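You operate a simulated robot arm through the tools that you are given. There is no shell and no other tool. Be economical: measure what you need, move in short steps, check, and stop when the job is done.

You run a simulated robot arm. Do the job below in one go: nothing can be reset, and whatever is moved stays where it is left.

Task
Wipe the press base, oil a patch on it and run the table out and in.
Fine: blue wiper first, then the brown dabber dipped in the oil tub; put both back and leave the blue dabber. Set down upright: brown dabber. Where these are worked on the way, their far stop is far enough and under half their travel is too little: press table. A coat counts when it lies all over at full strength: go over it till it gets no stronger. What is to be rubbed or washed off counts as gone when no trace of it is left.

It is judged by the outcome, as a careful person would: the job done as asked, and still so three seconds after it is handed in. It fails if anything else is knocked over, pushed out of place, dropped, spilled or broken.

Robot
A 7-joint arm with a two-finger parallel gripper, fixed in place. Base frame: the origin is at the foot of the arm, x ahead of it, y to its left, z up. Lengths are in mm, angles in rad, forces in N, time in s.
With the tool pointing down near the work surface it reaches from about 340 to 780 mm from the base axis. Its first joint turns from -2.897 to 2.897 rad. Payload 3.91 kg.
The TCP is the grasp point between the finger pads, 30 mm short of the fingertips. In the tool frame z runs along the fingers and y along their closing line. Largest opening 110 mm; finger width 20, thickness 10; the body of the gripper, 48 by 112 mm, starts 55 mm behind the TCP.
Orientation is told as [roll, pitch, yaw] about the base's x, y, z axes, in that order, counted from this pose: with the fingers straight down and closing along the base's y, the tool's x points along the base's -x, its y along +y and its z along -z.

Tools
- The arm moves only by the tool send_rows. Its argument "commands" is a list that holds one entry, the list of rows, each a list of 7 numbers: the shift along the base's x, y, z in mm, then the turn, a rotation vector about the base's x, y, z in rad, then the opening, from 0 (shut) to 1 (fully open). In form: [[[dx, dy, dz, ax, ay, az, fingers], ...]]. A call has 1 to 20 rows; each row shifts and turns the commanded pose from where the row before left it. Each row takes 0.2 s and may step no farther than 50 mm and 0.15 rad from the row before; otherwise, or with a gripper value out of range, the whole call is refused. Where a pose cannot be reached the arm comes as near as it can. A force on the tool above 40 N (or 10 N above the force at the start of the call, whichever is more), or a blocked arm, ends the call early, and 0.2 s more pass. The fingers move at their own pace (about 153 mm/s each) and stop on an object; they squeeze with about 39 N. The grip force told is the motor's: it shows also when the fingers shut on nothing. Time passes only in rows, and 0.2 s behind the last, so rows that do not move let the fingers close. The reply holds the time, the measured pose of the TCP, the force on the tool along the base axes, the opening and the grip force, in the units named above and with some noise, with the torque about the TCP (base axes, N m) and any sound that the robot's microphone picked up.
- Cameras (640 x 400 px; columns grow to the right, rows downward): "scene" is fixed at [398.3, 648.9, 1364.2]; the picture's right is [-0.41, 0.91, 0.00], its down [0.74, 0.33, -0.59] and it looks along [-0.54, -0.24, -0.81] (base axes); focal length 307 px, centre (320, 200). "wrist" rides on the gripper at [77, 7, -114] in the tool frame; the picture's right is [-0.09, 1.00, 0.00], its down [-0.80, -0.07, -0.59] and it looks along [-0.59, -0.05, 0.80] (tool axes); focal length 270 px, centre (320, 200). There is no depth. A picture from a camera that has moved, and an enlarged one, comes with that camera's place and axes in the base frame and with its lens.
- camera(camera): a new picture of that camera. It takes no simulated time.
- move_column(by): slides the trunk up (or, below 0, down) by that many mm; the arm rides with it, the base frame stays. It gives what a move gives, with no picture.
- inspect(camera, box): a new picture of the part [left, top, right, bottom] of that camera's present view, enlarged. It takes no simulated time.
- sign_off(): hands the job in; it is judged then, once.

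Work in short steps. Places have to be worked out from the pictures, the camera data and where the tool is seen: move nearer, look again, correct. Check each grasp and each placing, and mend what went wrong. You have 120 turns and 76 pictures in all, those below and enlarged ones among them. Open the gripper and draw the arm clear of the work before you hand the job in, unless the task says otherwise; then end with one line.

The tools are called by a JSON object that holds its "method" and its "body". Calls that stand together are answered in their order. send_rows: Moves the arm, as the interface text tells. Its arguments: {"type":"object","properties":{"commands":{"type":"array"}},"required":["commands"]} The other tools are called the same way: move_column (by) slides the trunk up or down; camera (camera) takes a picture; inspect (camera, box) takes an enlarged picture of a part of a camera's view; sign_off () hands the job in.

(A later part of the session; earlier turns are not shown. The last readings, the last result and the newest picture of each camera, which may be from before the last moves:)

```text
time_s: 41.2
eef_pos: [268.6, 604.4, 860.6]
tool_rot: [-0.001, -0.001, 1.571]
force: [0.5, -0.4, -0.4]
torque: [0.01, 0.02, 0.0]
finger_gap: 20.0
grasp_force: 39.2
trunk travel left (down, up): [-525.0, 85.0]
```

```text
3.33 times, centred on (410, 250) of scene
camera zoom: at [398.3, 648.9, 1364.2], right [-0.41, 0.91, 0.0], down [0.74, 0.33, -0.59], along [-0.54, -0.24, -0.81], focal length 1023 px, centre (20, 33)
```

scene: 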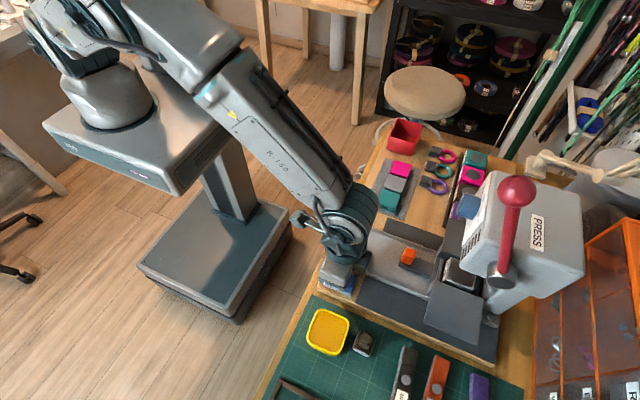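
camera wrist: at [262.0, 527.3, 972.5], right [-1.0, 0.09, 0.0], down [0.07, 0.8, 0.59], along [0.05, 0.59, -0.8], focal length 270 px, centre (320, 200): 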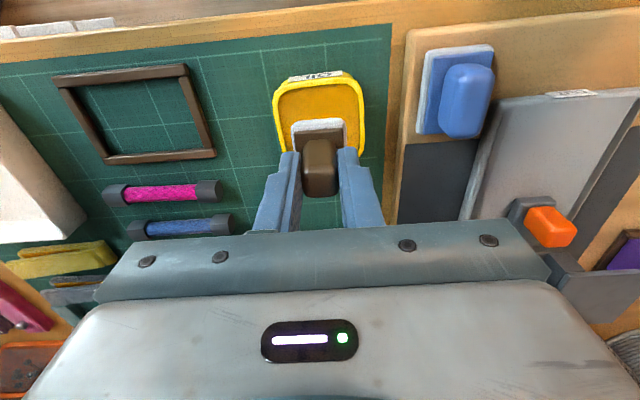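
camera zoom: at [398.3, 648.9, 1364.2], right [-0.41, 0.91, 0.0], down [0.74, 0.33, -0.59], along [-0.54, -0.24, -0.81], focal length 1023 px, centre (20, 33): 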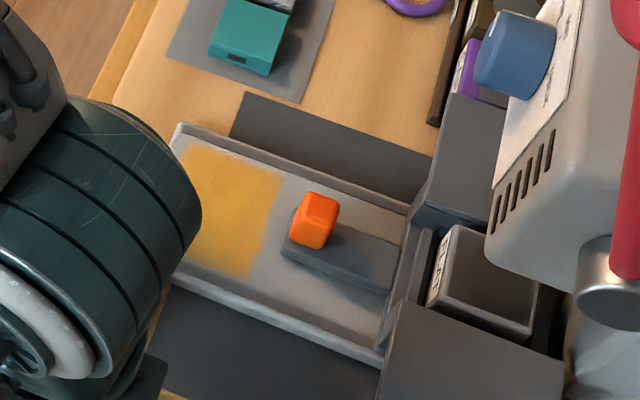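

A good amber rectangle already. I re-dip for a second coat.

{"method": "send_rows", "body": {"commands": [[[0, -3, -15, 0, 0, 0, 0], [0, 0, -15, 0, 0, 0, 0], [0, 0, -10, 0, 0, 0, 0], [0, 0, -4, 0, 0, 0, 0], [0, 0, -3, 0, 0, 0, 0], [0, 0, -1.5, 0, 0, 0, 0], [0, 0, 0, 0, 0, 0, 0]]]}}

{"method": "inspect", "body": {"camera": "scene", "box": [350, 210, 430, 290]}}

```text
time_s: 42.8
eef_pos: [269.9, 602.1, 811.3]
tool_rot: [0.0, 0.001, 1.57]
force: [-0.5, 0.3, -0.1]
torque: [0.0, -0.02, 0.01]
finger_gap: 20.0
grasp_force: 38.5
trunk travel left (down, up): [-525.0, 85.0]
```

```text
5.00 times, centred on (390, 250) of scene
camera zoom: at [398.3, 648.9, 1364.2], right [-0.41, 0.91, 0.0], down [0.74, 0.33, -0.59], along [-0.54, -0.24, -0.81], focal length 1534 px, centre (-30, -50)
```

zoom: 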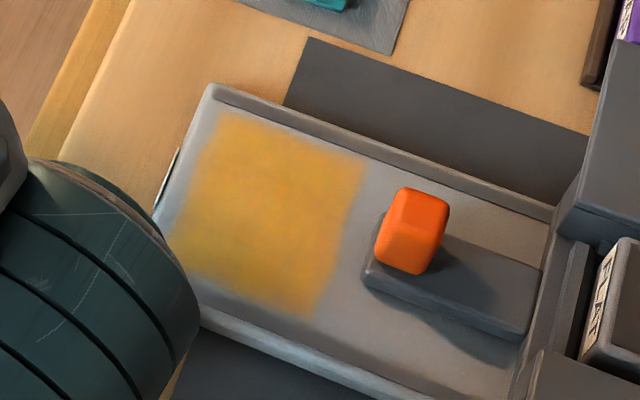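

No contact yet; lower 2–3 mm more to wet the pad.

{"method": "send_rows", "body": {"commands": [[[-0.5, -0.5, -1.5, 0, 0, 0, 0], [0, 0, -1.5, 0, 0, 0, 0], [0, 0, 0, 0, 0, 0, 0]]]}}

```text
time_s: 43.6
eef_pos: [268.8, 601.3, 810.6]
tool_rot: [-0.004, -0.004, 1.571]
force: [3.0, 1.7, 12.8]
torque: [0.11, -0.08, -0.02]
finger_gap: 20.2
grasp_force: 39.1
trunk travel left (down, up): [-525.0, 85.0]
```

Wetted. I carry it back to the tray corner (58, 629) and lower to contact.

{"method": "send_rows", "body": {"commands": [[[0, 0, 6, 0, 0, 0, 0], [0, 0, 20, 0, 0, 0, 0], [0, 0, 25, 0, 0, 0, 0], [-42, 5.6, 0, 0, 0, 0, 0], [-42, 5.6, 0, 0, 0, 0, 0], [-42, 5.6, 0, 0, 0, 0, 0], [-42, 5.6, 0, 0, 0, 0, 0], [-42, 5.6, 0, 0, 0, 0, 0], [0, 0, -20, 0, 0, 0, 0], [0, 0, -15, 0, 0, 0, 0], [0, 0, -8, 0, 0, 0, 0], [0, 0, -2, 0, 0, 0, 0], [0, 0, -1.5, 0, 0, 0, 0]]]}}

```text
time_s: 46.4
eef_pos: [59.7, 630.2, 815.4]
tool_rot: [-0.001, 0.0, 1.571]
force: [0.4, -0.7, 2.1]
torque: [0.03, -0.03, 0.0]
finger_gap: 19.8
grasp_force: 38.9
trunk travel left (down, up): [-525.0, 85.0]
```

Contact just starting; I press 2.5 mm more and raster in y columns across the patch.

{"method": "send_rows", "body": {"commands": [[[0, 0, -2.5, 0, 0, 0, 0], [-5, -3, 0, 0, 0, 0, 0], [0, 10, 0, 0, 0, 0, 0], [0, 10, 0, 0, 0, 0, 0], [0, 10, 0, 0, 0, 0, 0], [0, 8, 0, 0, 0, 0, 0], [10, 0, 0, 0, 0, 0, 0], [0, -10, 0, 0, 0, 0, 0], [0, -10, 0, 0, 0, 0, 0], [0, -10, 0, 0, 0, 0, 0], [0, -8, 0, 0, 0, 0, 0], [10, 0, 0, 0, 0, 0, 0], [0, 10, 0, 0, 0, 0, 0], [0, 10, 0, 0, 0, 0, 0], [0, 10, 0, 0, 0, 0, 0], [0, 8, 0, 0, 0, 0, 0], [10, 0, 0, 0, 0, 0, 0]]]}}

{"method": "send_rows", "body": {"commands": [[[0, -10, 0, 0, 0, 0, 0], [0, -10, 0, 0, 0, 0, 0], [0, -10, 0, 0, 0, 0, 0], [0, -8, 0, 0, 0, 0, 0], [10, 0, 0, 0, 0, 0, 0], [0, 10, 0, 0, 0, 0, 0], [0, 10, 0, 0, 0, 0, 0], [0, 10, 0, 0, 0, 0, 0], [0, 8, 0, 0, 0, 0, 0], [9, 0, 0, 0, 0, 0, 0], [0, -10, 0, 0, 0, 0, 0], [0, -10, 0, 0, 0, 0, 0], [0, -10, 0, 0, 0, 0, 0], [0, -8, 0, 0, 0, 0, 0]]]}}

```text
time_s: 50.0
eef_pos: [79.3, 665.1, 813.8]
tool_rot: [0.001, -0.003, 1.573]
force: [-5.7, 0.0, 17.0]
torque: [0.12, 0.27, 0.01]
finger_gap: 20.1
grasp_force: 39.0
trunk travel left (down, up): [-525.0, 85.0]
```

```text
time_s: 53.0
eef_pos: [102.8, 626.1, 813.6]
tool_rot: [-0.001, -0.002, 1.571]
force: [-1.0, 4.2, 12.3]
torque: [0.25, 0.06, 0.01]
finger_gap: 20.0
grasp_force: 38.5
trunk travel left (down, up): [-525.0, 85.0]
```

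Second coat done (x 54–103). I lift, go back above the tub, and check the coat.

{"method": "send_rows", "body": {"commands": [[[0, 0, 6, 0, 0, 0, 0], [0, 0, 20, 0, 0, 0, 0], [0, 0, 24, 0, 0, 0, 0], [33, -5, 0, 0, 0, 0, 0], [33, -5, 0, 0, 0, 0, 0], [33, -5, 0, 0, 0, 0, 0], [33, -5, 0, 0, 0, 0, 0], [33, -5, 0, 0, 0, 0, 0], [0, 0, 0, 0, 0, 0, 0]]]}}

{"method": "inspect", "body": {"camera": "scene", "box": [350, 210, 430, 290]}}

{"method": "camera", "body": {"camera": "wrist"}}

```text
time_s: 55.0
eef_pos: [266.9, 601.2, 864.1]
tool_rot: [0.0, -0.001, 1.57]
force: [0.5, 0.5, -0.3]
torque: [0.02, 0.0, 0.0]
finger_gap: 20.0
grasp_force: 38.9
trunk travel left (down, up): [-525.0, 85.0]
```

```text
5.00 times, centred on (390, 250) of scene
camera zoom: at [398.3, 648.9, 1364.2], right [-0.41, 0.91, 0.0], down [0.74, 0.33, -0.59], along [-0.54, -0.24, -0.81], focal length 1534 px, centre (-30, -50)
```

zoom: 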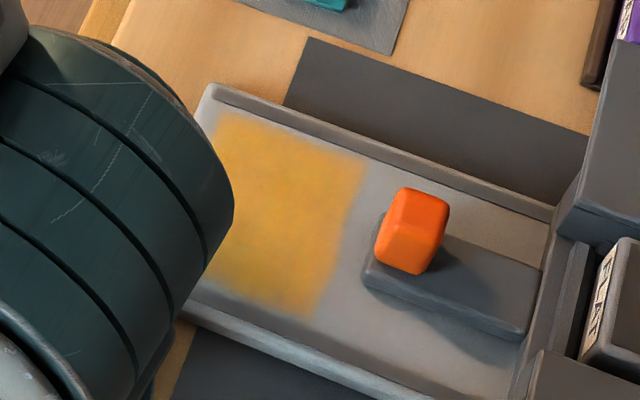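

```text
33 pictures are left
camera wrist: at [261.3, 525.3, 979.3], right [-1.0, 0.09, 0.0], down [0.07, 0.8, 0.59], along [0.05, 0.59, -0.8], focal length 270 px, centre (320, 200)
```

wrist: 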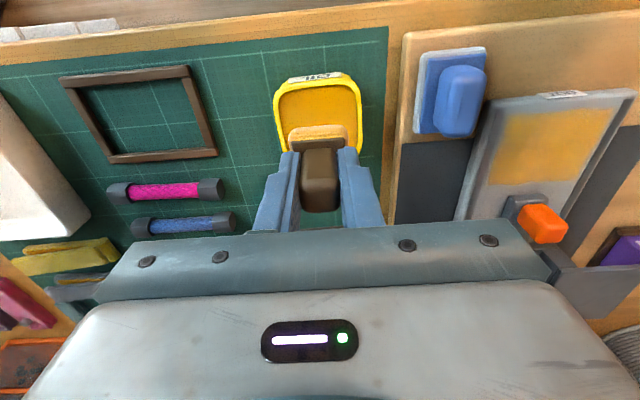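

The coat is more even. I dip once more for a third pass to be sure it gets no stronger.

{"method": "send_rows", "body": {"commands": [[[1.5, 0, -15, 0, 0, 0, 0], [0, 0, -20, 0, 0, 0, 0], [0, 0, -12, 0, 0, 0, 0], [0, 0, -4, 0, 0, 0, 0], [0, 0, -2, 0, 0, 0, 0], [0, 0, -2, 0, 0, 0, 0], [0, 0, -1, 0, 0, 0, 0]]]}}

```text
time_s: 56.6
eef_pos: [268.7, 602.3, 809.7]
tool_rot: [-0.003, -0.002, 1.569]
force: [2.3, -1.3, 17.3]
torque: [-0.02, -0.05, 0.03]
finger_gap: 19.9
grasp_force: 38.9
trunk travel left (down, up): [-525.0, 85.0]
```

{"method": "send_rows", "body": {"commands": [[[0, 0, 6, 0, 0, 0, 0], [0, 0, 20, 0, 0, 0, 0], [0, 0, 25, 0, 0, 0, 0], [-42, 5.6, 0, 0, 0, 0, 0], [-42, 5.6, 0, 0, 0, 0, 0], [-42, 5.6, 0, 0, 0, 0, 0], [-42, 5.6, 0, 0, 0, 0, 0], [-44, 3, 0, 0, 0, 0, 0], [0, 0, -20, 0, 0, 0, 0], [0, 0, -15, 0, 0, 0, 0], [0, 0, -8, 0, 0, 0, 0], [0, 0, -3, 0, 0, 0, 0], [0, 0, -2.5, 0, 0, 0, 0]]]}}

```text
time_s: 59.4
eef_pos: [54.7, 627.4, 812.6]
tool_rot: [0.0, -0.008, 1.568]
force: [2.9, -2.6, 26.4]
torque: [-0.18, -0.05, 0.01]
finger_gap: 19.9
grasp_force: 39.3
trunk travel left (down, up): [-525.0, 85.0]
```

Contact 26 N; I ease 1 mm and raster in x rows.

{"method": "send_rows", "body": {"commands": [[[0, -1, 1, 0, 0, 0, 0], [12, 0, 0, 0, 0, 0, 0], [12, 0, 0, 0, 0, 0, 0], [12, 0, 0, 0, 0, 0, 0], [12, 0, 0, 0, 0, 0, 0], [0, 10, 0, 0, 0, 0, 0], [-12, 0, 0, 0, 0, 0, 0], [-12, 0, 0, 0, 0, 0, 0], [-12, 0, 0, 0, 0, 0, 0], [-12, 0, 0, 0, 0, 0, 0], [0, 10, 0, 0, 0, 0, 0], [12, 0, 0, 0, 0, 0, 0], [12, 0, 0, 0, 0, 0, 0], [12, 0, 0, 0, 0, 0, 0], [12, 0, 0, 0, 0, 0, 0]]]}}

{"method": "send_rows", "body": {"commands": [[[0, 10, 0, 0, 0, 0, 0], [-12, 0, 0, 0, 0, 0, 0], [-12, 0, 0, 0, 0, 0, 0], [-12, 0, 0, 0, 0, 0, 0], [-12, 0, 0, 0, 0, 0, 0], [0, 10, 0, 0, 0, 0, 0], [12, 0, 0, 0, 0, 0, 0], [12, 0, 0, 0, 0, 0, 0], [12, 0, 0, 0, 0, 0, 0], [12, 0, 0, 0, 0, 0, 0], [0, -2, 6, 0, 0, 0, 0], [0, 0, 20, 0, 0, 0, 0], [0, 0, 24, 0, 0, 0, 0], [40, -10, 0, 0, 0, 0, 0], [40, -10, 0, 0, 0, 0, 0], [40, -10, 0, 0, 0, 0, 0], [40, -10, 0, 0, 0, 0, 0], [0, 0, 0, 0, 0, 0, 0]]]}}

{"method": "inspect", "body": {"camera": "scene", "box": [350, 210, 430, 290]}}

```text
time_s: 60.7
eef_pos: [105.5, 627.7, 812.5]
tool_rot: [0.002, -0.006, 1.568]
force: [-2.1, 0.6, 13.4]
torque: [0.01, -0.04, -0.06]
finger_gap: 19.8
grasp_force: 39.3
trunk travel left (down, up): [-525.0, 85.0]
stopped in row 6: the force on the tool passed its limit at 42 N (the readings are from after the stop); the commanded pose is now the measured one
```

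```text
time_s: 64.5
eef_pos: [265.7, 605.5, 862.9]
tool_rot: [0.0, -0.001, 1.57]
force: [-0.5, 0.3, -0.1]
torque: [0.01, -0.02, 0.01]
finger_gap: 20.0
grasp_force: 39.0
trunk travel left (down, up): [-525.0, 85.0]
```

```text
5.00 times, centred on (390, 250) of scene
camera zoom: at [398.3, 648.9, 1364.2], right [-0.41, 0.91, 0.0], down [0.74, 0.33, -0.59], along [-0.54, -0.24, -0.81], focal length 1534 px, centre (-30, -50)
```

zoom: 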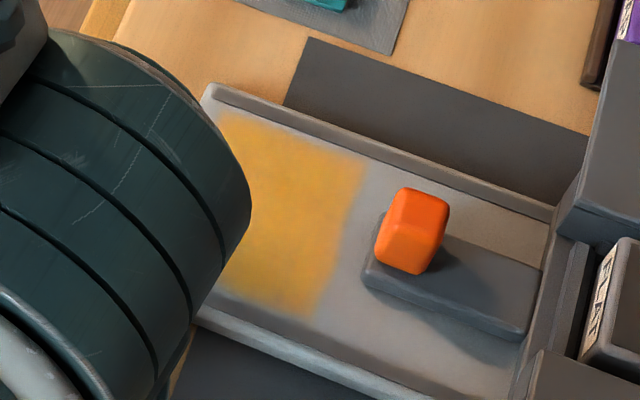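

The first row hit the side wall (42 N) and stopped; the tray hasn't moved. The coat looks the same strength as before. I take a close wrist view to check evenness.

{"method": "inspect", "body": {"camera": "wrist", "box": [440, 70, 640, 230]}}

```text
2.50 times, centred on (540, 150) of wrist
camera zoom: at [258.7, 528.7, 976.8], right [-1.0, 0.09, 0.0], down [0.07, 0.8, 0.59], along [0.05, 0.59, -0.8], focal length 676 px, centre (-230, 325)
```

zoom: 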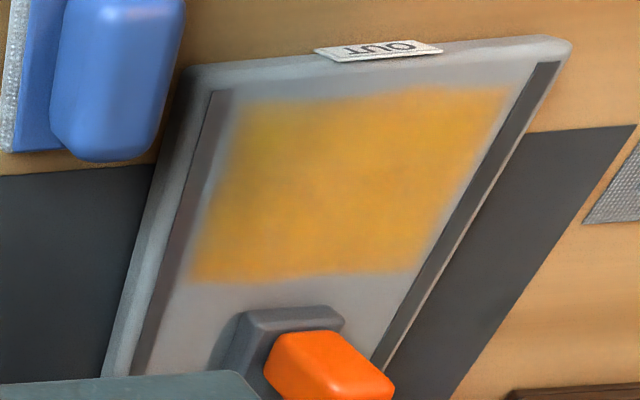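

Even and full looking. One more fresh dip with a full pass (the last one was partial) to be certain.

{"method": "send_rows", "body": {"commands": [[[2.5, -3.5, -15, 0, 0, 0, 0], [0, 0, -20, 0, 0, 0, 0], [0, 0, -11, 0, 0, 0, 0], [0, 0, -4, 0, 0, 0, 0], [0, 0, -2, 0, 0, 0, 0], [0, 0, -2, 0, 0, 0, 0], [0, 0, -0.5, 0, 0, 0, 0]]]}}

{"method": "send_rows", "body": {"commands": [[[0, 0, 6, 0, 0, 0, 0], [0, 0, 20, 0, 0, 0, 0], [0, 0, 25, 0, 0, 0, 0], [-42, 5.6, 0, 0, 0, 0, 0], [-42, 5.6, 0, 0, 0, 0, 0], [-42, 5.6, 0, 0, 0, 0, 0], [-42, 5.6, 0, 0, 0, 0, 0], [-44, 3, 0, 0, 0, 0, 0], [0, 0, -20, 0, 0, 0, 0], [0, 0, -15, 0, 0, 0, 0], [0, 0, -8, 0, 0, 0, 0], [0, 0, -3, 0, 0, 0, 0]]]}}

```text
time_s: 66.1
eef_pos: [268.5, 602.6, 809.0]
tool_rot: [-0.002, -0.002, 1.572]
force: [-1.0, -2.3, 17.1]
torque: [-0.09, 0.03, -0.03]
finger_gap: 19.8
grasp_force: 39.8
trunk travel left (down, up): [-525.0, 85.0]
```

```text
time_s: 68.7
eef_pos: [55.9, 627.9, 812.8]
tool_rot: [0.0, -0.002, 1.568]
force: [0.3, -1.3, 5.9]
torque: [0.02, 0.01, -0.02]
finger_gap: 20.0
grasp_force: 39.5
trunk travel left (down, up): [-525.0, 85.0]
```

{"method": "send_rows", "body": {"commands": [[[-1, -1, -1.5, 0, 0, 0, 0], [11, 0, 0, 0, 0, 0, 0], [11, 0, 0, 0, 0, 0, 0], [12, 0, 0, 0, 0, 0, 0], [12, 0, 0, 0, 0, 0, 0], [0, 10, 0, 0, 0, 0, 0], [-12, 0, 0, 0, 0, 0, 0], [-12, 0, 0, 0, 0, 0, 0], [-11, 0, 0, 0, 0, 0, 0], [-11, 0, 0, 0, 0, 0, 0], [0, 10, 0, 0, 0, 0, 0], [11, 0, 0, 0, 0, 0, 0], [11, 0, 0, 0, 0, 0, 0], [12, 0, 0, 0, 0, 0, 0], [12, 0, 0, 0, 0, 0, 0]]]}}

```text
time_s: 70.1
eef_pos: [100.9, 633.9, 813.0]
tool_rot: [0.0, -0.002, 1.568]
force: [-2.3, -0.9, 17.0]
torque: [-0.04, 0.03, -0.05]
finger_gap: 20.3
grasp_force: 38.8
trunk travel left (down, up): [-525.0, 85.0]
stopped in row 6: the force on the tool passed its limit at 41 N (the readings are from after the stop); the commanded pose is now the measured one
```

The direction change tripped the limit; nothing else moved. I continue with gentler corners.

{"method": "send_rows", "body": {"commands": [[[0, 0, 1, 0, 0, 0, 0], [-11, 0, 0, 0, 0, 0, 0], [-12, 0, 0, 0, 0, 0, 0], [-12, 0, 0, 0, 0, 0, 0], [-11, 0, 0, 0, 0, 0, 0], [0, 5, 0, 0, 0, 0, 0], [0, 6, 0, 0, 0, 0, 0], [11, 0, 0, 0, 0, 0, 0], [12, 0, 0, 0, 0, 0, 0], [12, 0, 0, 0, 0, 0, 0], [10, 0, 0, 0, 0, 0, 0], [0, 5, 0, 0, 0, 0, 0], [0, 6, 0, 0, 0, 0, 0]]]}}

{"method": "send_rows", "body": {"commands": [[[-11, 0, 0, 0, 0, 0, 0], [-12, 0, 0, 0, 0, 0, 0], [-12, 0, 0, 0, 0, 0, 0], [-10, 0, 0, 0, 0, 0, 0], [0, 5, 0, 0, 0, 0, 0], [0, 5, 0, 0, 0, 0, 0], [11, 0, 0, 0, 0, 0, 0], [12, 0, 0, 0, 0, 0, 0], [12, 0, 0, 0, 0, 0, 0], [10, 0, 0, 0, 0, 0, 0], [0, 0, 0, 0, 0, 0, 0]]]}}

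```text
time_s: 72.9
eef_pos: [103.5, 654.3, 813.5]
tool_rot: [-0.004, 0.002, 1.567]
force: [2.2, -13.8, 29.7]
torque: [-0.33, 0.04, 0.0]
finger_gap: 20.0
grasp_force: 39.0
trunk travel left (down, up): [-525.0, 85.0]
```

```text
time_s: 75.3
eef_pos: [99.8, 664.4, 812.5]
tool_rot: [-0.001, 0.0, 1.569]
force: [-8.2, -0.5, 19.7]
torque: [0.18, 0.32, 0.02]
finger_gap: 20.0
grasp_force: 38.7
trunk travel left (down, up): [-525.0, 85.0]
```

Full coat done. I lift and carry the dabber to above its home, then check the patch.

{"method": "send_rows", "body": {"commands": [[[0, 0, 6, 0, 0, 0, 0], [0, 0, 20, 0, 0, 0, 0], [0, 0, 24, 0, 0, 0, 0], [40, 2, 0, 0, 0, 0, 0], [40, 2, 0, 0, 0, 0, 0], [40, 3, 0, 0, 0, 0, 0], [37, 3, 0, 0, 0, 0, 0], [0, 0, -20, 0, 0, 0, 0], [0, 0, -20, 0, 0, 0, 0], [0, 0, 0, 0, 0, 0, 0]]]}}

{"method": "inspect", "body": {"camera": "scene", "box": [350, 210, 430, 290]}}

{"method": "inspect", "body": {"camera": "wrist", "box": [220, 60, 420, 240]}}

```text
time_s: 77.5
eef_pos: [258.4, 675.8, 820.2]
tool_rot: [-0.001, 0.003, 1.569]
force: [-0.1, -0.3, -0.3]
torque: [-0.02, -0.02, 0.02]
finger_gap: 20.2
grasp_force: 39.2
trunk travel left (down, up): [-525.0, 85.0]
```

```text
5.00 times, centred on (390, 250) of scene
camera zoom: at [398.3, 648.9, 1364.2], right [-0.41, 0.91, 0.0], down [0.74, 0.33, -0.59], along [-0.54, -0.24, -0.81], focal length 1534 px, centre (-30, -50)
```

zoom: 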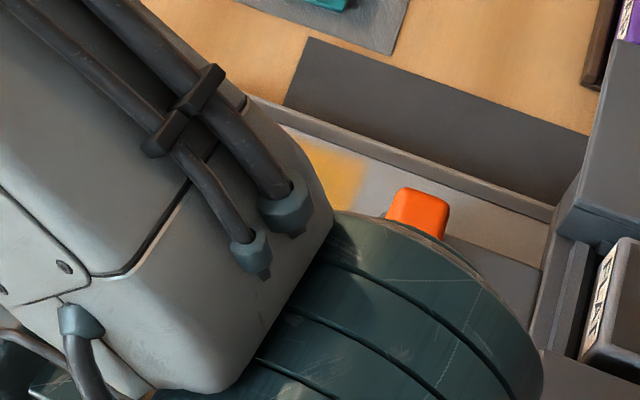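

```text
2.22 times, centred on (320, 150) of wrist
camera zoom: at [250.6, 599.4, 934.7], right [-1.0, 0.09, 0.0], down [0.07, 0.8, 0.59], along [0.05, 0.59, -0.81], focal length 601 px, centre (320, 311)
```

zoom: 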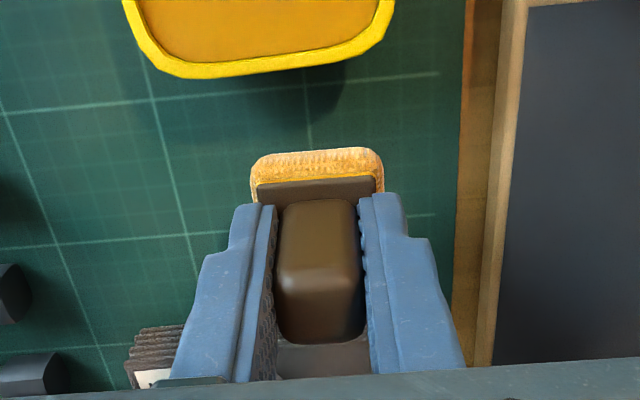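

Dabber upright. I lower to the mat in small steps.

{"method": "send_rows", "body": {"commands": [[[-1, -1, -12, 0, 0, 0, 0], [0, 0, -10, 0, 0, 0, 0], [0, 0, -3, 0, 0, 0, 0], [0, 0, -1.5, 0, 0, 0, 0], [0, 0, -1.5, 0, 0, 0, 0]]]}}

```text
time_s: 78.7
eef_pos: [256.3, 673.8, 792.5]
tool_rot: [0.001, 0.003, 1.568]
force: [-0.3, -0.2, -0.3]
torque: [-0.03, 0.01, 0.01]
finger_gap: 20.0
grasp_force: 38.6
trunk travel left (down, up): [-525.0, 85.0]
```

{"method": "send_rows", "body": {"commands": [[[0.5, 0.5, -1, 0, 0, 0, 0], [0, 0, -1, 0, 0, 0, 0], [0, 0, -1, 0, 0, 0, 0]]]}}

```text
time_s: 79.5
eef_pos: [256.9, 673.9, 788.6]
tool_rot: [0.001, 0.004, 1.568]
force: [0.5, 1.2, -0.5]
torque: [0.03, 0.03, 0.04]
finger_gap: 20.0
grasp_force: 38.6
trunk travel left (down, up): [-525.0, 85.0]
```

{"method": "send_rows", "body": {"commands": [[[0, 0, -1, 0, 0, 0, 0], [0, 0, -1, 0, 0, 0, 0], [0, 0, 0, 0, 0, 0, 0]]]}}

```text
time_s: 80.3
eef_pos: [255.4, 674.1, 787.4]
tool_rot: [-0.001, 0.003, 1.568]
force: [0.1, -0.1, -0.8]
torque: [-0.01, 0.04, -0.03]
finger_gap: 20.0
grasp_force: 38.7
trunk travel left (down, up): [-525.0, 85.0]
```

Still no contact reading; I look before going lower.

{"method": "inspect", "body": {"camera": "wrist", "box": [220, 60, 420, 240]}}

```text
2.22 times, centred on (320, 150) of wrist
camera zoom: at [249.7, 597.9, 902.2], right [-1.0, 0.09, 0.0], down [0.07, 0.8, 0.59], along [0.05, 0.59, -0.81], focal length 601 px, centre (320, 311)
```

zoom: 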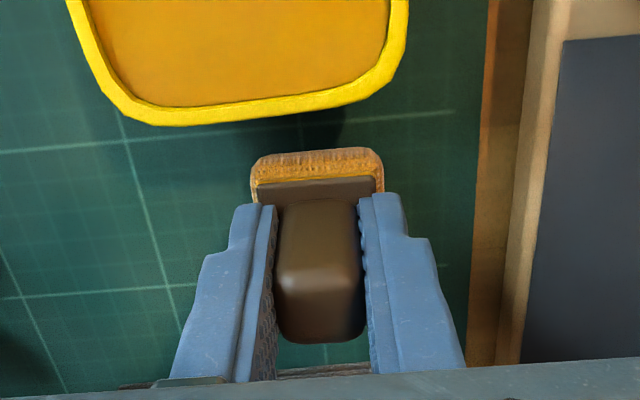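

The pad sits several mm higher in the grip (slip), so contact is expected a little lower; continue in 1 mm steps.

{"method": "send_rows", "body": {"commands": [[[1, 0, -1, 0, 0, 0, 0], [0, 0, -1, 0, 0, 0, 0], [0, 0, 0, 0, 0, 0, 0]]]}}

```text
time_s: 81.1
eef_pos: [258.0, 675.0, 786.4]
tool_rot: [0.0, 0.003, 1.569]
force: [-0.7, -0.1, -0.7]
torque: [-0.01, 0.0, 0.02]
finger_gap: 19.7
grasp_force: 39.0
trunk travel left (down, up): [-525.0, 85.0]
```

{"method": "send_rows", "body": {"commands": [[[0, 0, -1, 0, 0, 0, 0], [0, 0, -1, 0, 0, 0, 0], [0, 0, 0, 0, 0, 0, 0]]]}}

```text
time_s: 81.9
eef_pos: [258.8, 676.5, 783.0]
tool_rot: [-0.001, 0.003, 1.569]
force: [1.2, -0.5, -0.6]
torque: [-0.03, 0.02, -0.02]
finger_gap: 19.7
grasp_force: 38.9
trunk travel left (down, up): [-525.0, 85.0]
```

{"method": "send_rows", "body": {"commands": [[[-1, -1, -1, 0, 0, 0, 0], [0, 0, -1, 0, 0, 0, 0], [0, 0, 0, 0, 0, 0, 0]]]}}

{"method": "inspect", "body": {"camera": "wrist", "box": [220, 60, 420, 240]}}

```text
time_s: 82.7
eef_pos: [258.1, 674.4, 780.5]
tool_rot: [0.002, 0.003, 1.571]
force: [1.0, 0.1, 0.1]
torque: [-0.02, -0.02, 0.03]
finger_gap: 20.0
grasp_force: 38.9
trunk travel left (down, up): [-525.0, 85.0]
```

```text
2.22 times, centred on (320, 150) of wrist
camera zoom: at [250.7, 598.2, 896.1], right [-1.0, 0.09, 0.0], down [0.07, 0.8, 0.59], along [0.05, 0.59, -0.81], focal length 601 px, centre (320, 311)
```

zoom: 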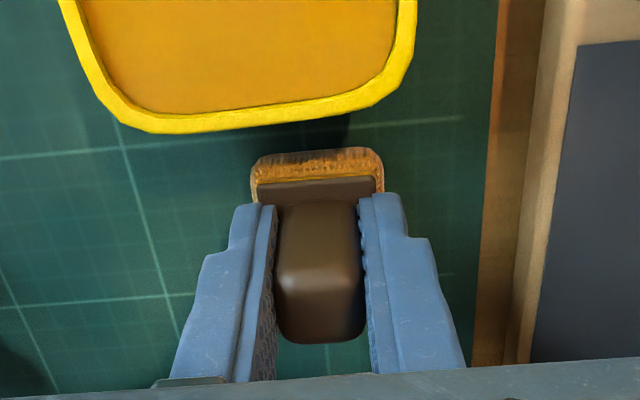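

Pad apparent size says it slipped ~12 mm up in the grip; contact should be imminent. Continue slowly.

{"method": "send_rows", "body": {"commands": [[[0, 0, -1, 0, 0, 0, 0], [0, 0, -1, 0, 0, 0, 0], [0, 0, 0, 0, 0, 0, 0]]]}}

```text
time_s: 83.5
eef_pos: [256.3, 674.2, 780.5]
tool_rot: [-0.001, 0.002, 1.567]
force: [0.3, -0.3, -0.4]
torque: [-0.03, 0.02, 0.0]
finger_gap: 20.4
grasp_force: 39.0
trunk travel left (down, up): [-525.0, 85.0]
```

{"method": "send_rows", "body": {"commands": [[[0, 0, -1, 0, 0, 0, 0], [0, 0, -1, 0, 0, 0, 0], [0, 0, 0, 0, 0, 0, 0]]]}}

```text
time_s: 84.3
eef_pos: [257.7, 674.3, 778.9]
tool_rot: [-0.002, 0.001, 1.567]
force: [0.7, 0.7, 9.6]
torque: [0.13, 0.02, -0.01]
finger_gap: 20.0
grasp_force: 39.1
trunk travel left (down, up): [-525.0, 85.0]
```

Contact with the mat (9.6 N). I open, rise and check that it stands.

{"method": "send_rows", "body": {"commands": [[[0, 0, 0.5, 0, 0, 0, 0.4], [0, 0, 0, 0, 0, 0, 0.4], [0, 0, 15, 0, 0, 0, 0.4], [0, 0, 30, 0, 0, 0, 0.4], [0, 0, 40, 0, 0, 0, 0.4], [-20, -20, 20, 0, 0, 0, 0.4], [-35, -25, 20, 0, 0, 0, 0.4], [-35, -25, 0, 0, 0, 0, 0.4], [-30, -15, 0, 0, 0, 0, 0.4]]]}}

{"method": "camera", "body": {"camera": "wrist"}}

{"method": "inspect", "body": {"camera": "scene", "box": [290, 290, 430, 380]}}

```text
time_s: 86.3
eef_pos: [135.2, 586.5, 904.9]
tool_rot: [0.001, 0.002, 1.567]
force: [-0.4, -0.1, 1.0]
torque: [0.02, 0.03, -0.01]
finger_gap: 44.1
grasp_force: 0.0
trunk travel left (down, up): [-525.0, 85.0]
```

```text
26 pictures are left
camera wrist: at [128.5, 509.2, 1019.5], right [-1.0, 0.09, 0.0], down [0.07, 0.8, 0.59], along [0.05, 0.59, -0.81], focal length 270 px, centre (320, 200)
```

wrist: 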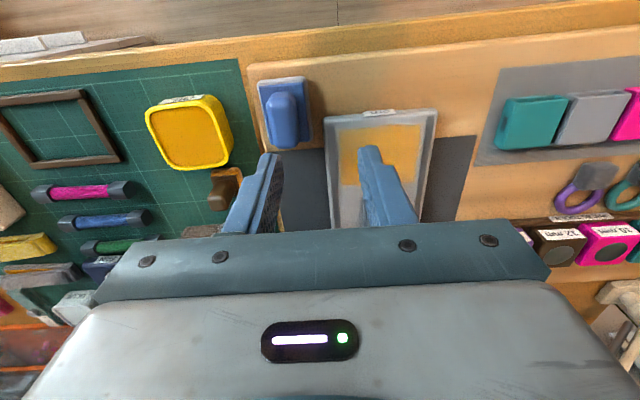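

```text
4.44 times, centred on (360, 335) of scene
camera zoom: at [398.3, 648.9, 1364.2], right [-0.41, 0.91, 0.0], down [0.74, 0.33, -0.59], along [-0.54, -0.24, -0.81], focal length 1364 px, centre (142, -400)
```

zoom: 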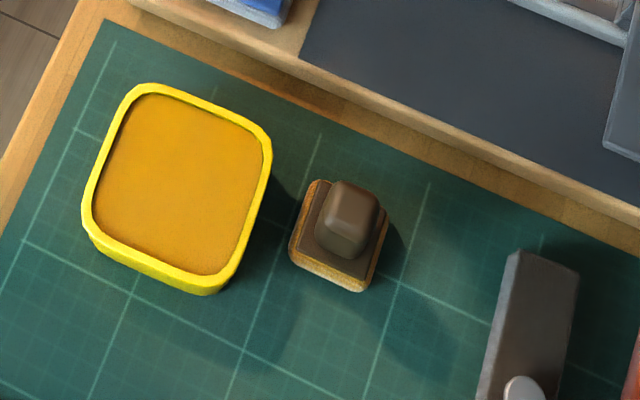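

Dabber stands upright at home. Orange knob triangulates to (79, 698.5, ~800), ~25 mm wide. I move above it and look.

{"method": "send_rows", "body": {"commands": [[[-20, 37, 0, 0, 0, 0, 0.5], [-20, 37, -10, 0, 0, 0, 0.5], [-16, 38, -20, 0, 0, 0, 0.5], [0, 0, -20, 0, 0, 0, 0.5], [0, 0, 0, 0, 0, 0, 0.5]]]}}

{"method": "inspect", "body": {"camera": "wrist", "box": [220, 60, 420, 240]}}

{"method": "inspect", "body": {"camera": "scene", "box": [340, 170, 520, 300]}}

```text
time_s: 87.5
eef_pos: [80.4, 700.9, 853.2]
tool_rot: [0.0, 0.004, 1.568]
force: [-0.6, 0.1, 0.4]
torque: [0.01, 0.02, 0.01]
finger_gap: 55.0
grasp_force: 0.1
trunk travel left (down, up): [-525.0, 85.0]
```

```text
2.22 times, centred on (320, 150) of wrist
camera zoom: at [74.2, 624.1, 967.7], right [-1.0, 0.09, 0.0], down [0.07, 0.8, 0.59], along [0.05, 0.59, -0.81], focal length 601 px, centre (320, 311)
```

zoom: 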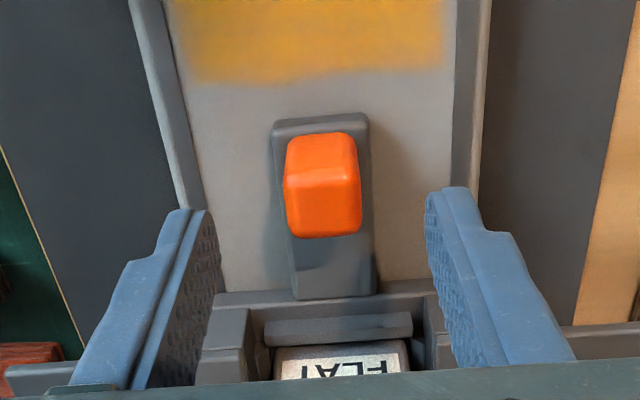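

```text
3.08 times, centred on (430, 235) of scene
camera zoom: at [398.3, 648.9, 1364.2], right [-0.41, 0.91, 0.0], down [0.74, 0.33, -0.59], along [-0.54, -0.24, -0.81], focal length 944 px, centre (-18, 92)
```

zoom: 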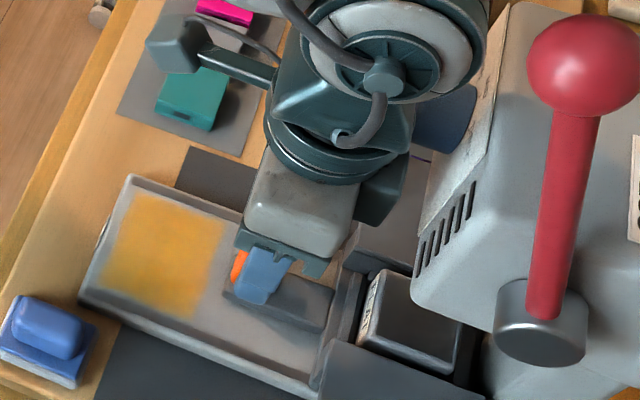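

Knob centre ≈ (80, 702), under the TCP. I lower to z≈822 and close on it.

{"method": "send_rows", "body": {"commands": [[[0, 0, -15, 0, 0, 0, 0.45], [0, 1, -12, 0, 0, 0, 0.45], [0, 0, -4, 0, 0, 0, 0.45], [0, 0, 0, 0, 0, 0, 0], [0, 0, 0, 0, 0, 0, 0], [0, 0, 0, 0, 0, 0, 0]]]}}

{"method": "inspect", "body": {"camera": "wrist", "box": [220, 60, 420, 240]}}

```text
time_s: 88.9
eef_pos: [80.0, 700.9, 822.3]
tool_rot: [-0.001, 0.003, 1.57]
force: [-0.9, -0.7, -0.7]
torque: [0.06, 0.1, 0.15]
finger_gap: 21.5
grasp_force: 45.3
trunk travel left (down, up): [-525.0, 85.0]
```

```text
2.22 times, centred on (320, 150) of wrist
camera zoom: at [73.3, 625.6, 937.3], right [-1.0, 0.09, 0.0], down [0.07, 0.8, 0.59], along [0.05, 0.59, -0.81], focal length 601 px, centre (320, 311)
```

zoom: 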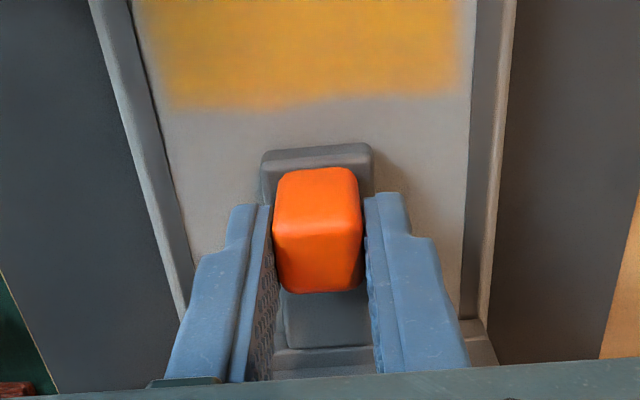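

Gripped (21.5 mm). I pull out along −y, watching force.

{"method": "send_rows", "body": {"commands": [[[0, -5, 0, 0, 0, 0, 0], [0, -5, 0, 0, 0, 0, 0], [0, -5, 0, 0, 0, 0, 0], [0, -5, 0, 0, 0, 0, 0]]]}}

```text
time_s: 89.9
eef_pos: [80.2, 680.8, 824.0]
tool_rot: [0.0, 0.001, 1.568]
force: [-4.9, 1.7, 1.8]
torque: [-0.08, 0.27, 0.21]
finger_gap: 21.9
grasp_force: 45.2
trunk travel left (down, up): [-525.0, 85.0]
```

{"method": "inspect", "body": {"camera": "scene", "box": [340, 190, 500, 310]}}

{"method": "send_rows", "body": {"commands": [[[-0.7, -5, 0, 0, 0, 0, 0], [-0.3, -5, 0, 0, 0, 0, 0], [-0.2, -5, 0, 0, 0, 0, 0], [-0.2, -5, 0, 0, 0, 0, 0], [-0.2, -5, 0, 0, 0, 0, 0]]]}}

```text
3.33 times, centred on (420, 250) of scene
camera zoom: at [398.3, 648.9, 1364.2], right [-0.41, 0.91, 0.0], down [0.74, 0.33, -0.59], along [-0.54, -0.24, -0.81], focal length 1023 px, centre (-13, 33)
```

zoom: 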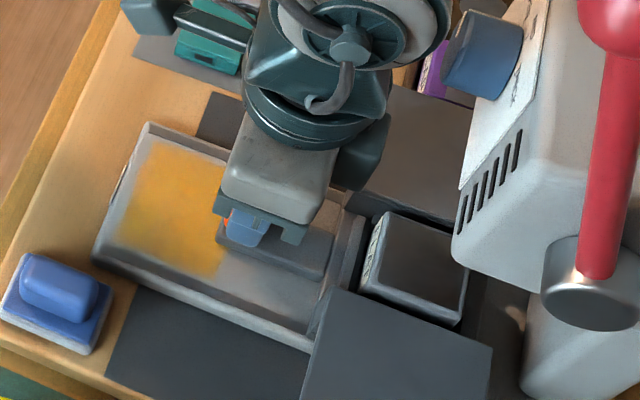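

```text
time_s: 91.1
eef_pos: [80.1, 655.8, 821.9]
tool_rot: [0.001, 0.003, 1.568]
force: [-2.0, 1.2, 8.9]
torque: [-0.14, 0.01, 0.1]
finger_gap: 21.7
grasp_force: 44.8
trunk travel left (down, up): [-525.0, 85.0]
```

The tray stays and the whole table assembly moves. Moved 45 mm; I continue and keep an eye on the wing near the wiper.

{"method": "send_rows", "body": {"commands": [[[-0.2, -5, 0, 0, 0, 0, 0], [-0.2, -5, 0, 0, 0, 0, 0], [-0.2, -5, 0, 0, 0, 0, 0], [-0.2, -5, 0, 0, 0, 0, 0]]]}}

{"method": "camera", "body": {"camera": "scene"}}

```text
time_s: 92.1
eef_pos: [80.1, 636.4, 821.9]
tool_rot: [0.0, 0.002, 1.567]
force: [2.7, 1.8, 9.1]
torque: [0.38, -0.12, 0.4]
finger_gap: 21.9
grasp_force: 45.0
trunk travel left (down, up): [-525.0, 85.0]
```

```text
20 pictures are left
```

scene: 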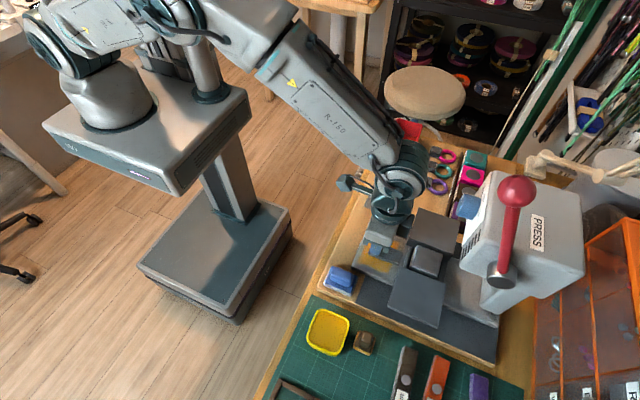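

Wing is well clear of the wiper. Continue out towards the stop.

{"method": "send_rows", "body": {"commands": [[[0, -5, 0, 0, 0, 0, 0], [0, -5, 0, 0, 0, 0, 0], [0, -5, 0, 0, 0, 0, 0]]]}}

{"method": "send_rows", "body": {"commands": [[[0, -4, 0, 0, 0, 0, 0], [0, -4, 0, 0, 0, 0, 0]]]}}

{"method": "inspect", "body": {"camera": "scene", "box": [320, 200, 480, 320]}}

```text
time_s: 92.9
eef_pos: [79.9, 620.3, 822.2]
tool_rot: [0.0, 0.003, 1.569]
force: [5.7, 0.3, 7.5]
torque: [1.1, -0.04, 0.17]
finger_gap: 22.1
grasp_force: 45.3
trunk travel left (down, up): [-525.0, 85.0]
```

```text
time_s: 93.5
eef_pos: [80.1, 612.0, 822.0]
tool_rot: [-0.002, 0.001, 1.567]
force: [7.6, 2.0, 6.4]
torque: [0.86, -0.06, 0.42]
finger_gap: 21.8
grasp_force: 45.2
trunk travel left (down, up): [-525.0, 85.0]
```

```text
3.33 times, centred on (400, 260) of scene
camera zoom: at [398.3, 648.9, 1364.2], right [-0.41, 0.91, 0.0], down [0.74, 0.33, -0.59], along [-0.54, -0.24, -0.81], focal length 1023 px, centre (53, 0)
```

zoom: 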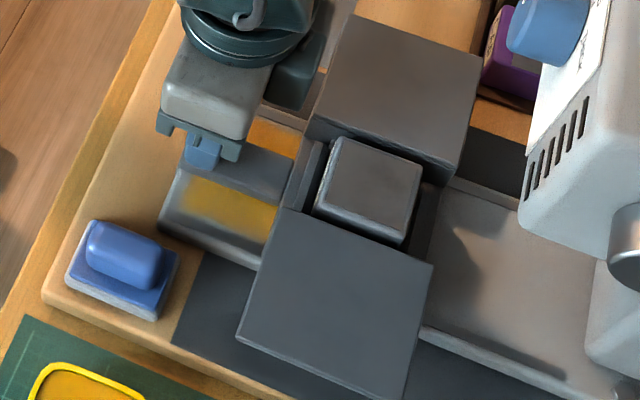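

Moved 89 mm, no stop yet. I relax x by 1 mm and continue in short steps.

{"method": "send_rows", "body": {"commands": [[[1, -3, 0, 0, 0, 0, 0], [0.3, -4, 0, 0, 0, 0, 0], [0, -4, 0, 0, 0, 0, 0]]]}}

```text
time_s: 94.3
eef_pos: [79.6, 603.7, 822.5]
tool_rot: [0.0, 0.001, 1.568]
force: [6.8, 1.3, 11.5]
torque: [-0.08, -0.16, 0.08]
finger_gap: 21.7
grasp_force: 45.3
trunk travel left (down, up): [-525.0, 85.0]
```

{"method": "send_rows", "body": {"commands": [[[1, -3, 0.7, 0, 0, 0, 0], [0, -3, 0, 0, 0, 0, 0], [0, 0, 0, 0, 0, 0, 0]]]}}

{"method": "inspect", "body": {"camera": "scene", "box": [320, 200, 480, 320]}}

```text
time_s: 95.1
eef_pos: [79.7, 596.1, 821.8]
tool_rot: [-0.001, 0.004, 1.569]
force: [3.0, 0.8, -3.6]
torque: [1.45, 0.0, 0.1]
finger_gap: 21.8
grasp_force: 45.4
trunk travel left (down, up): [-525.0, 85.0]
```

```text
3.33 times, centred on (400, 260) of scene
camera zoom: at [398.3, 648.9, 1364.2], right [-0.41, 0.91, 0.0], down [0.74, 0.33, -0.59], along [-0.54, -0.24, -0.81], focal length 1023 px, centre (53, 0)
```

zoom: 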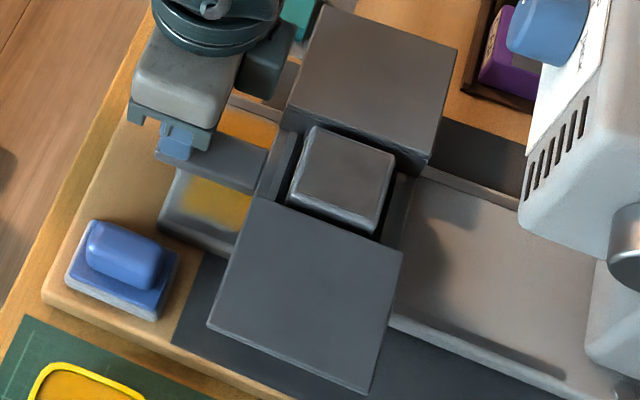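

Moved ~105 mm; wing front y≈650, dark strip ends ≈634, wiper edge ≈625. I continue in 3 mm steps towards the stop.

{"method": "send_rows", "body": {"commands": [[[0, -3, 0, 0, 0, 0, 0], [0, -3, 0, 0, 0, 0, 0], [0, 0, 0, 0, 0, 0, 0]]]}}

{"method": "send_rows", "body": {"commands": [[[0, -3, 0, 0, 0, 0, 0], [0, -2, 0, 0, 0, 0, 0], [0, 0, 0, 0, 0, 0, 0]]]}}

```text
time_s: 95.9
eef_pos: [81.0, 590.5, 822.4]
tool_rot: [-0.001, 0.002, 1.569]
force: [-3.3, 2.2, -5.4]
torque: [1.35, 0.12, 0.02]
finger_gap: 21.9
grasp_force: 45.3
trunk travel left (down, up): [-525.0, 85.0]
```

```text
time_s: 96.7
eef_pos: [80.4, 585.6, 821.5]
tool_rot: [-0.001, 0.003, 1.568]
force: [-4.9, 1.4, -12.4]
torque: [0.82, 0.14, 0.2]
finger_gap: 21.8
grasp_force: 45.1
trunk travel left (down, up): [-525.0, 85.0]
```

{"method": "send_rows", "body": {"commands": [[[-0.5, -2, -0.7, 0, 0, 0, 0], [0, -2, 0, 0, 0, 0, 0], [0, 0, 0, 0, 0, 0, 0]]]}}

{"method": "inspect", "body": {"camera": "scene", "box": [320, 200, 480, 320]}}

```text
time_s: 97.5
eef_pos: [80.6, 582.0, 822.4]
tool_rot: [0.001, 0.001, 1.571]
force: [-4.8, 2.6, 5.0]
torque: [-1.4, 0.16, 0.23]
finger_gap: 21.5
grasp_force: 44.8
trunk travel left (down, up): [-525.0, 85.0]
```

```text
3.33 times, centred on (400, 260) of scene
camera zoom: at [398.3, 648.9, 1364.2], right [-0.41, 0.91, 0.0], down [0.74, 0.33, -0.59], along [-0.54, -0.24, -0.81], focal length 1023 px, centre (53, 0)
```

zoom: 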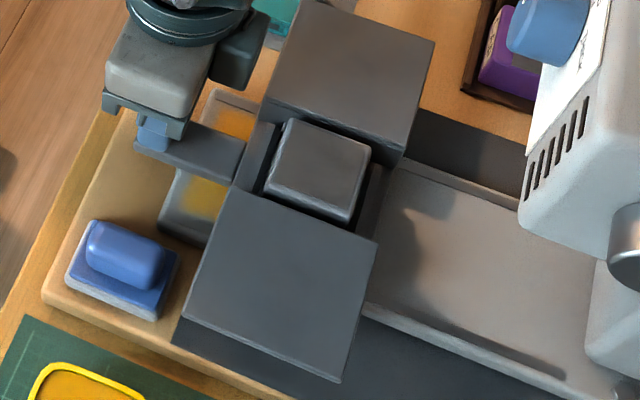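

Wing front ≈ y 637, ~12 mm from the wiper, just at the dark strip's end. I try 2 mm steps for the stop.

{"method": "send_rows", "body": {"commands": [[[-0.3, -2, 0, 0, 0, 0, 0], [0, -2, 0, 0, 0, 0, 0], [0, 0, 0, 0, 0, 0, 0]]]}}

```text
time_s: 98.3
eef_pos: [79.6, 578.4, 821.8]
tool_rot: [0.002, 0.001, 1.568]
force: [-3.1, 1.0, 6.5]
torque: [0.34, 0.1, 0.23]
finger_gap: 21.9
grasp_force: 45.1
trunk travel left (down, up): [-525.0, 85.0]
```

{"method": "send_rows", "body": {"commands": [[[-0.3, -2, 0, 0, 0, 0, 0], [0, -2, 0, 0, 0, 0, 0], [0, 0, 0, 0, 0, 0, 0]]]}}

{"method": "inspect", "body": {"camera": "scene", "box": [330, 230, 410, 290]}}

```text
time_s: 99.1
eef_pos: [79.7, 575.1, 823.3]
tool_rot: [0.0, 0.002, 1.567]
force: [0.1, 1.0, 6.9]
torque: [1.1, 0.05, 0.27]
finger_gap: 22.0
grasp_force: 44.8
trunk travel left (down, up): [-525.0, 85.0]
```

```text
6.67 times, centred on (370, 260) of scene
camera zoom: at [398.3, 648.9, 1364.2], right [-0.41, 0.91, 0.0], down [0.74, 0.33, -0.59], along [-0.54, -0.24, -0.81], focal length 2046 px, centre (-13, -200)
```

zoom: 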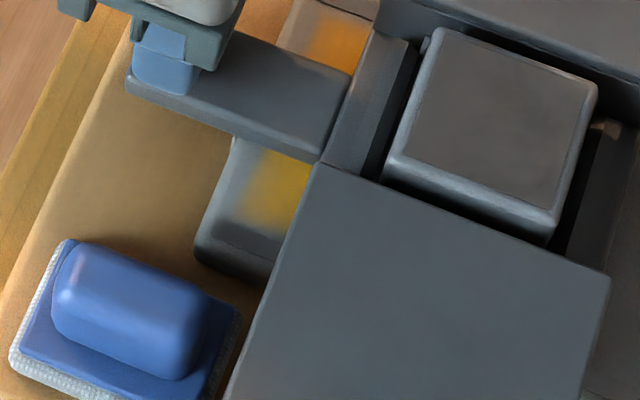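

No stop yet at 126 mm; wing front is about 5 mm from the wiper. I look with the wrist camera to measure the gap and wing height.

{"method": "inspect", "body": {"camera": "wrist", "box": [100, 80, 400, 240]}}

```text
2.13 times, centred on (250, 160) of wrist
camera zoom: at [73.1, 498.0, 937.1], right [-1.0, 0.09, 0.0], down [0.07, 0.8, 0.59], along [0.06, 0.59, -0.8], focal length 577 px, centre (469, 285)
```

zoom: 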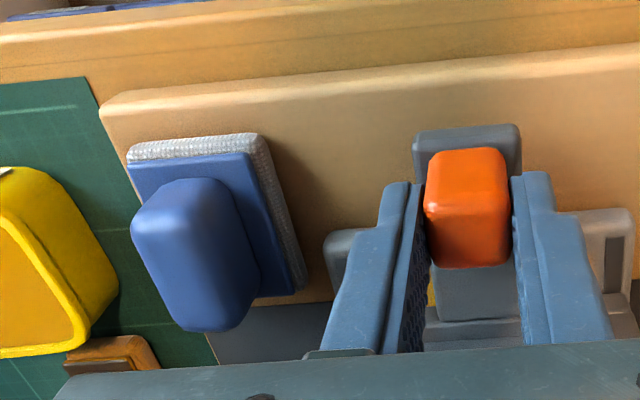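

The dark strip is visible beneath the wing, so the wing floats at z ≥ ~788, above the wiper's pad (770); only the handle (y<≈615) could be touched. I can go ~8 mm further safely, slowly.

{"method": "send_rows", "body": {"commands": [[[0, -2, 0.3, 0, 0, 0, 0], [0, -2, 0, 0, 0, 0, 0], [0, 0, 0, 0, 0, 0, 0]]]}}

{"method": "send_rows", "body": {"commands": [[[0, -2, 0, 0, 0, 0, 0], [0, -2, 0, 0, 0, 0, 0], [0, 0, 0, 0, 0, 0, 0]]]}}

{"method": "inspect", "body": {"camera": "scene", "box": [330, 230, 410, 290]}}

```text
time_s: 99.9
eef_pos: [80.4, 572.4, 822.0]
tool_rot: [0.0, 0.002, 1.567]
force: [4.1, 11.7, 4.1]
torque: [-0.14, -0.09, 0.19]
finger_gap: 21.8
grasp_force: 45.1
trunk travel left (down, up): [-525.0, 85.0]
```

```text
time_s: 100.7
eef_pos: [79.9, 572.5, 823.5]
tool_rot: [0.001, -0.003, 1.567]
force: [5.4, 25.3, 7.3]
torque: [1.53, -0.09, 0.28]
finger_gap: 21.5
grasp_force: 45.1
trunk travel left (down, up): [-525.0, 85.0]
```

```text
6.67 times, centred on (370, 260) of scene
camera zoom: at [398.3, 648.9, 1364.2], right [-0.41, 0.91, 0.0], down [0.74, 0.33, -0.59], along [-0.54, -0.24, -0.81], focal length 2046 px, centre (-13, -200)
```

zoom: 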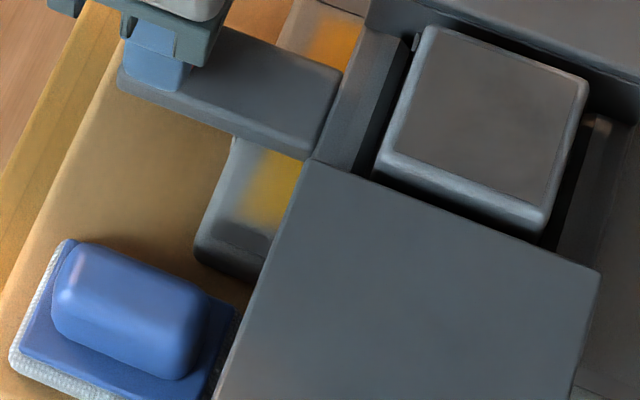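

Far stop reached (25 N at y≈572.4, travel ≈ 129 mm); wiper untouched. Now I push it back in.

{"method": "send_rows", "body": {"commands": [[[-1, 4, -0.5, 0, 0, 0, 0], [0, 6, 0, 0, 0, 0, 0], [0, 6, 0, 0, 0, 0, 0], [0, 6, 0, 0, 0, 0, 0], [0, 6, 0, 0, 0, 0, 0], [0, 6, 0, 0, 0, 0, 0], [0, 6, 0, 0, 0, 0, 0]]]}}

{"method": "send_rows", "body": {"commands": [[[0, 6, 0, 0, 0, 0, 0], [0, 6, 0, 0, 0, 0, 0], [0, 6, 0, 0, 0, 0, 0], [0, 6, 0, 0, 0, 0, 0], [0, 6, 0, 0, 0, 0, 0]]]}}

```text
time_s: 102.3
eef_pos: [79.4, 606.4, 821.8]
tool_rot: [0.001, 0.0, 1.567]
force: [13.2, -1.5, 7.9]
torque: [-1.33, -0.37, 0.29]
finger_gap: 21.9
grasp_force: 45.1
trunk travel left (down, up): [-525.0, 85.0]
```

```text
time_s: 103.5
eef_pos: [81.0, 636.1, 822.4]
tool_rot: [0.001, 0.001, 1.568]
force: [11.3, -0.7, 9.0]
torque: [-1.36, -0.23, 0.05]
finger_gap: 21.9
grasp_force: 44.9
trunk travel left (down, up): [-525.0, 85.0]
```

Running smoothly; I relax the x offset by 1.5 mm and continue.

{"method": "send_rows", "body": {"commands": [[[1.5, 6, 0.5, 0, 0, 0, 0], [0, 6, 0, 0, 0, 0, 0], [0, 6, 0, 0, 0, 0, 0], [0, 6, 0, 0, 0, 0, 0], [0, 6, 0, 0, 0, 0, 0], [0, 6, 0, 0, 0, 0, 0], [0, 6, 0, 0, 0, 0, 0], [0, 6, 0, 0, 0, 0, 0]]]}}

{"method": "send_rows", "body": {"commands": [[[0, 5, 0, 0, 0, 0, 0], [0, 4, 0, 0, 0, 0, 0], [0, 3, 0, 0, 0, 0, 0], [0, 2, 0, 0, 0, 0, 0], [0, 0, 0, 0, 0, 0, 0]]]}}

```text
time_s: 105.3
eef_pos: [80.2, 683.2, 821.6]
tool_rot: [0.0, 0.001, 1.569]
force: [4.1, -0.1, 11.1]
torque: [-0.66, 0.02, 0.33]
finger_gap: 21.7
grasp_force: 45.0
trunk travel left (down, up): [-525.0, 85.0]
```

```text
time_s: 106.5
eef_pos: [80.1, 697.6, 823.5]
tool_rot: [0.001, 0.003, 1.569]
force: [1.8, 1.4, 10.6]
torque: [-0.15, 0.05, 0.21]
finger_gap: 22.0
grasp_force: 44.5
trunk travel left (down, up): [-525.0, 85.0]
```

Near the starting 701; I push on in 2 mm steps to find the inner stop.

{"method": "send_rows", "body": {"commands": [[[0, 2, 0, 0, 0, 0, 0], [0, 2, 0, 0, 0, 0, 0], [0, 2, 0, 0, 0, 0, 0], [0, 0, 0, 0, 0, 0, 0]]]}}

```text
time_s: 107.5
eef_pos: [80.5, 702.7, 822.6]
tool_rot: [-0.001, 0.005, 1.567]
force: [1.8, -13.7, 2.5]
torque: [0.39, -0.02, 0.19]
finger_gap: 21.8
grasp_force: 45.2
trunk travel left (down, up): [-525.0, 85.0]
```

Inner stop felt (−13.7 N at y≈702). I relax, open and draw clear upward and back.

{"method": "send_rows", "body": {"commands": [[[0, -1, 0, 0, 0, 0, 0.45], [0, 0, 0, 0, 0, 0, 0.45], [0, 0, 15, 0, 0, 0, 0.45], [0, 0, 35, 0, 0, 0, 0.45], [0, 0, 45, 0, 0, 0, 0.6], [0, -45, 20, 0, 0, 0, 1], [0, -45, 20, 0, 0, 0, 1], [0, -45, 20, 0, 0, 0, 1], [0, -45, 10, 0, 0, 0, 1], [0, -45, 10, 0, 0, 0, 1], [0, -45, 0, 0, 0, 0, 1]]]}}

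{"method": "camera", "body": {"camera": "scene"}}

{"method": "inspect", "body": {"camera": "scene", "box": [320, 190, 500, 320]}}

```text
time_s: 109.9
eef_pos: [81.0, 429.2, 999.1]
tool_rot: [0.0, 0.002, 1.567]
force: [0.2, -0.1, -0.6]
torque: [0.03, -0.02, -0.03]
finger_gap: 110.0
grasp_force: 0.0
trunk travel left (down, up): [-525.0, 85.0]
```

```text
13 pictures are left
```

scene: 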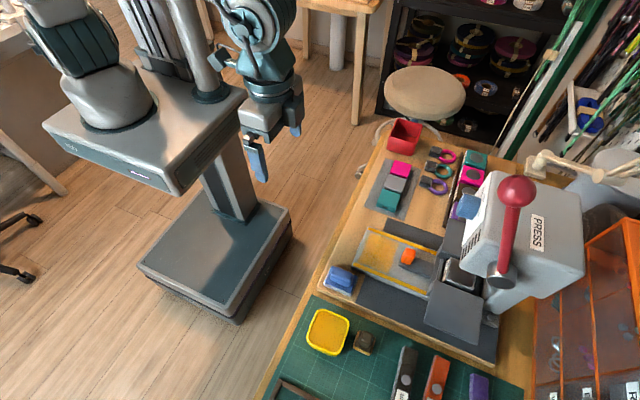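

```text
3.08 times, centred on (410, 255) of scene
camera zoom: at [398.3, 648.9, 1364.2], right [-0.41, 0.91, 0.0], down [0.74, 0.33, -0.59], along [-0.54, -0.24, -0.81], focal length 944 px, centre (43, 31)
```

zoom: 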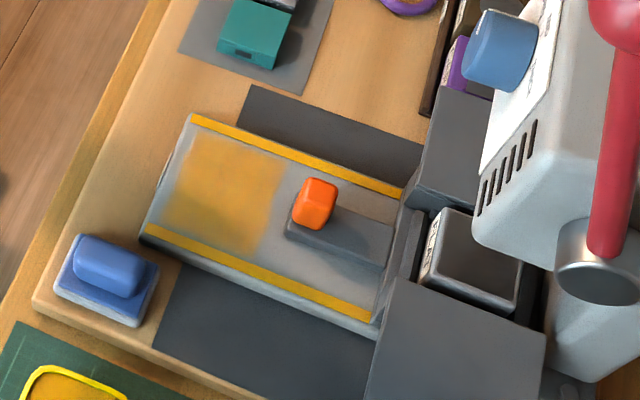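

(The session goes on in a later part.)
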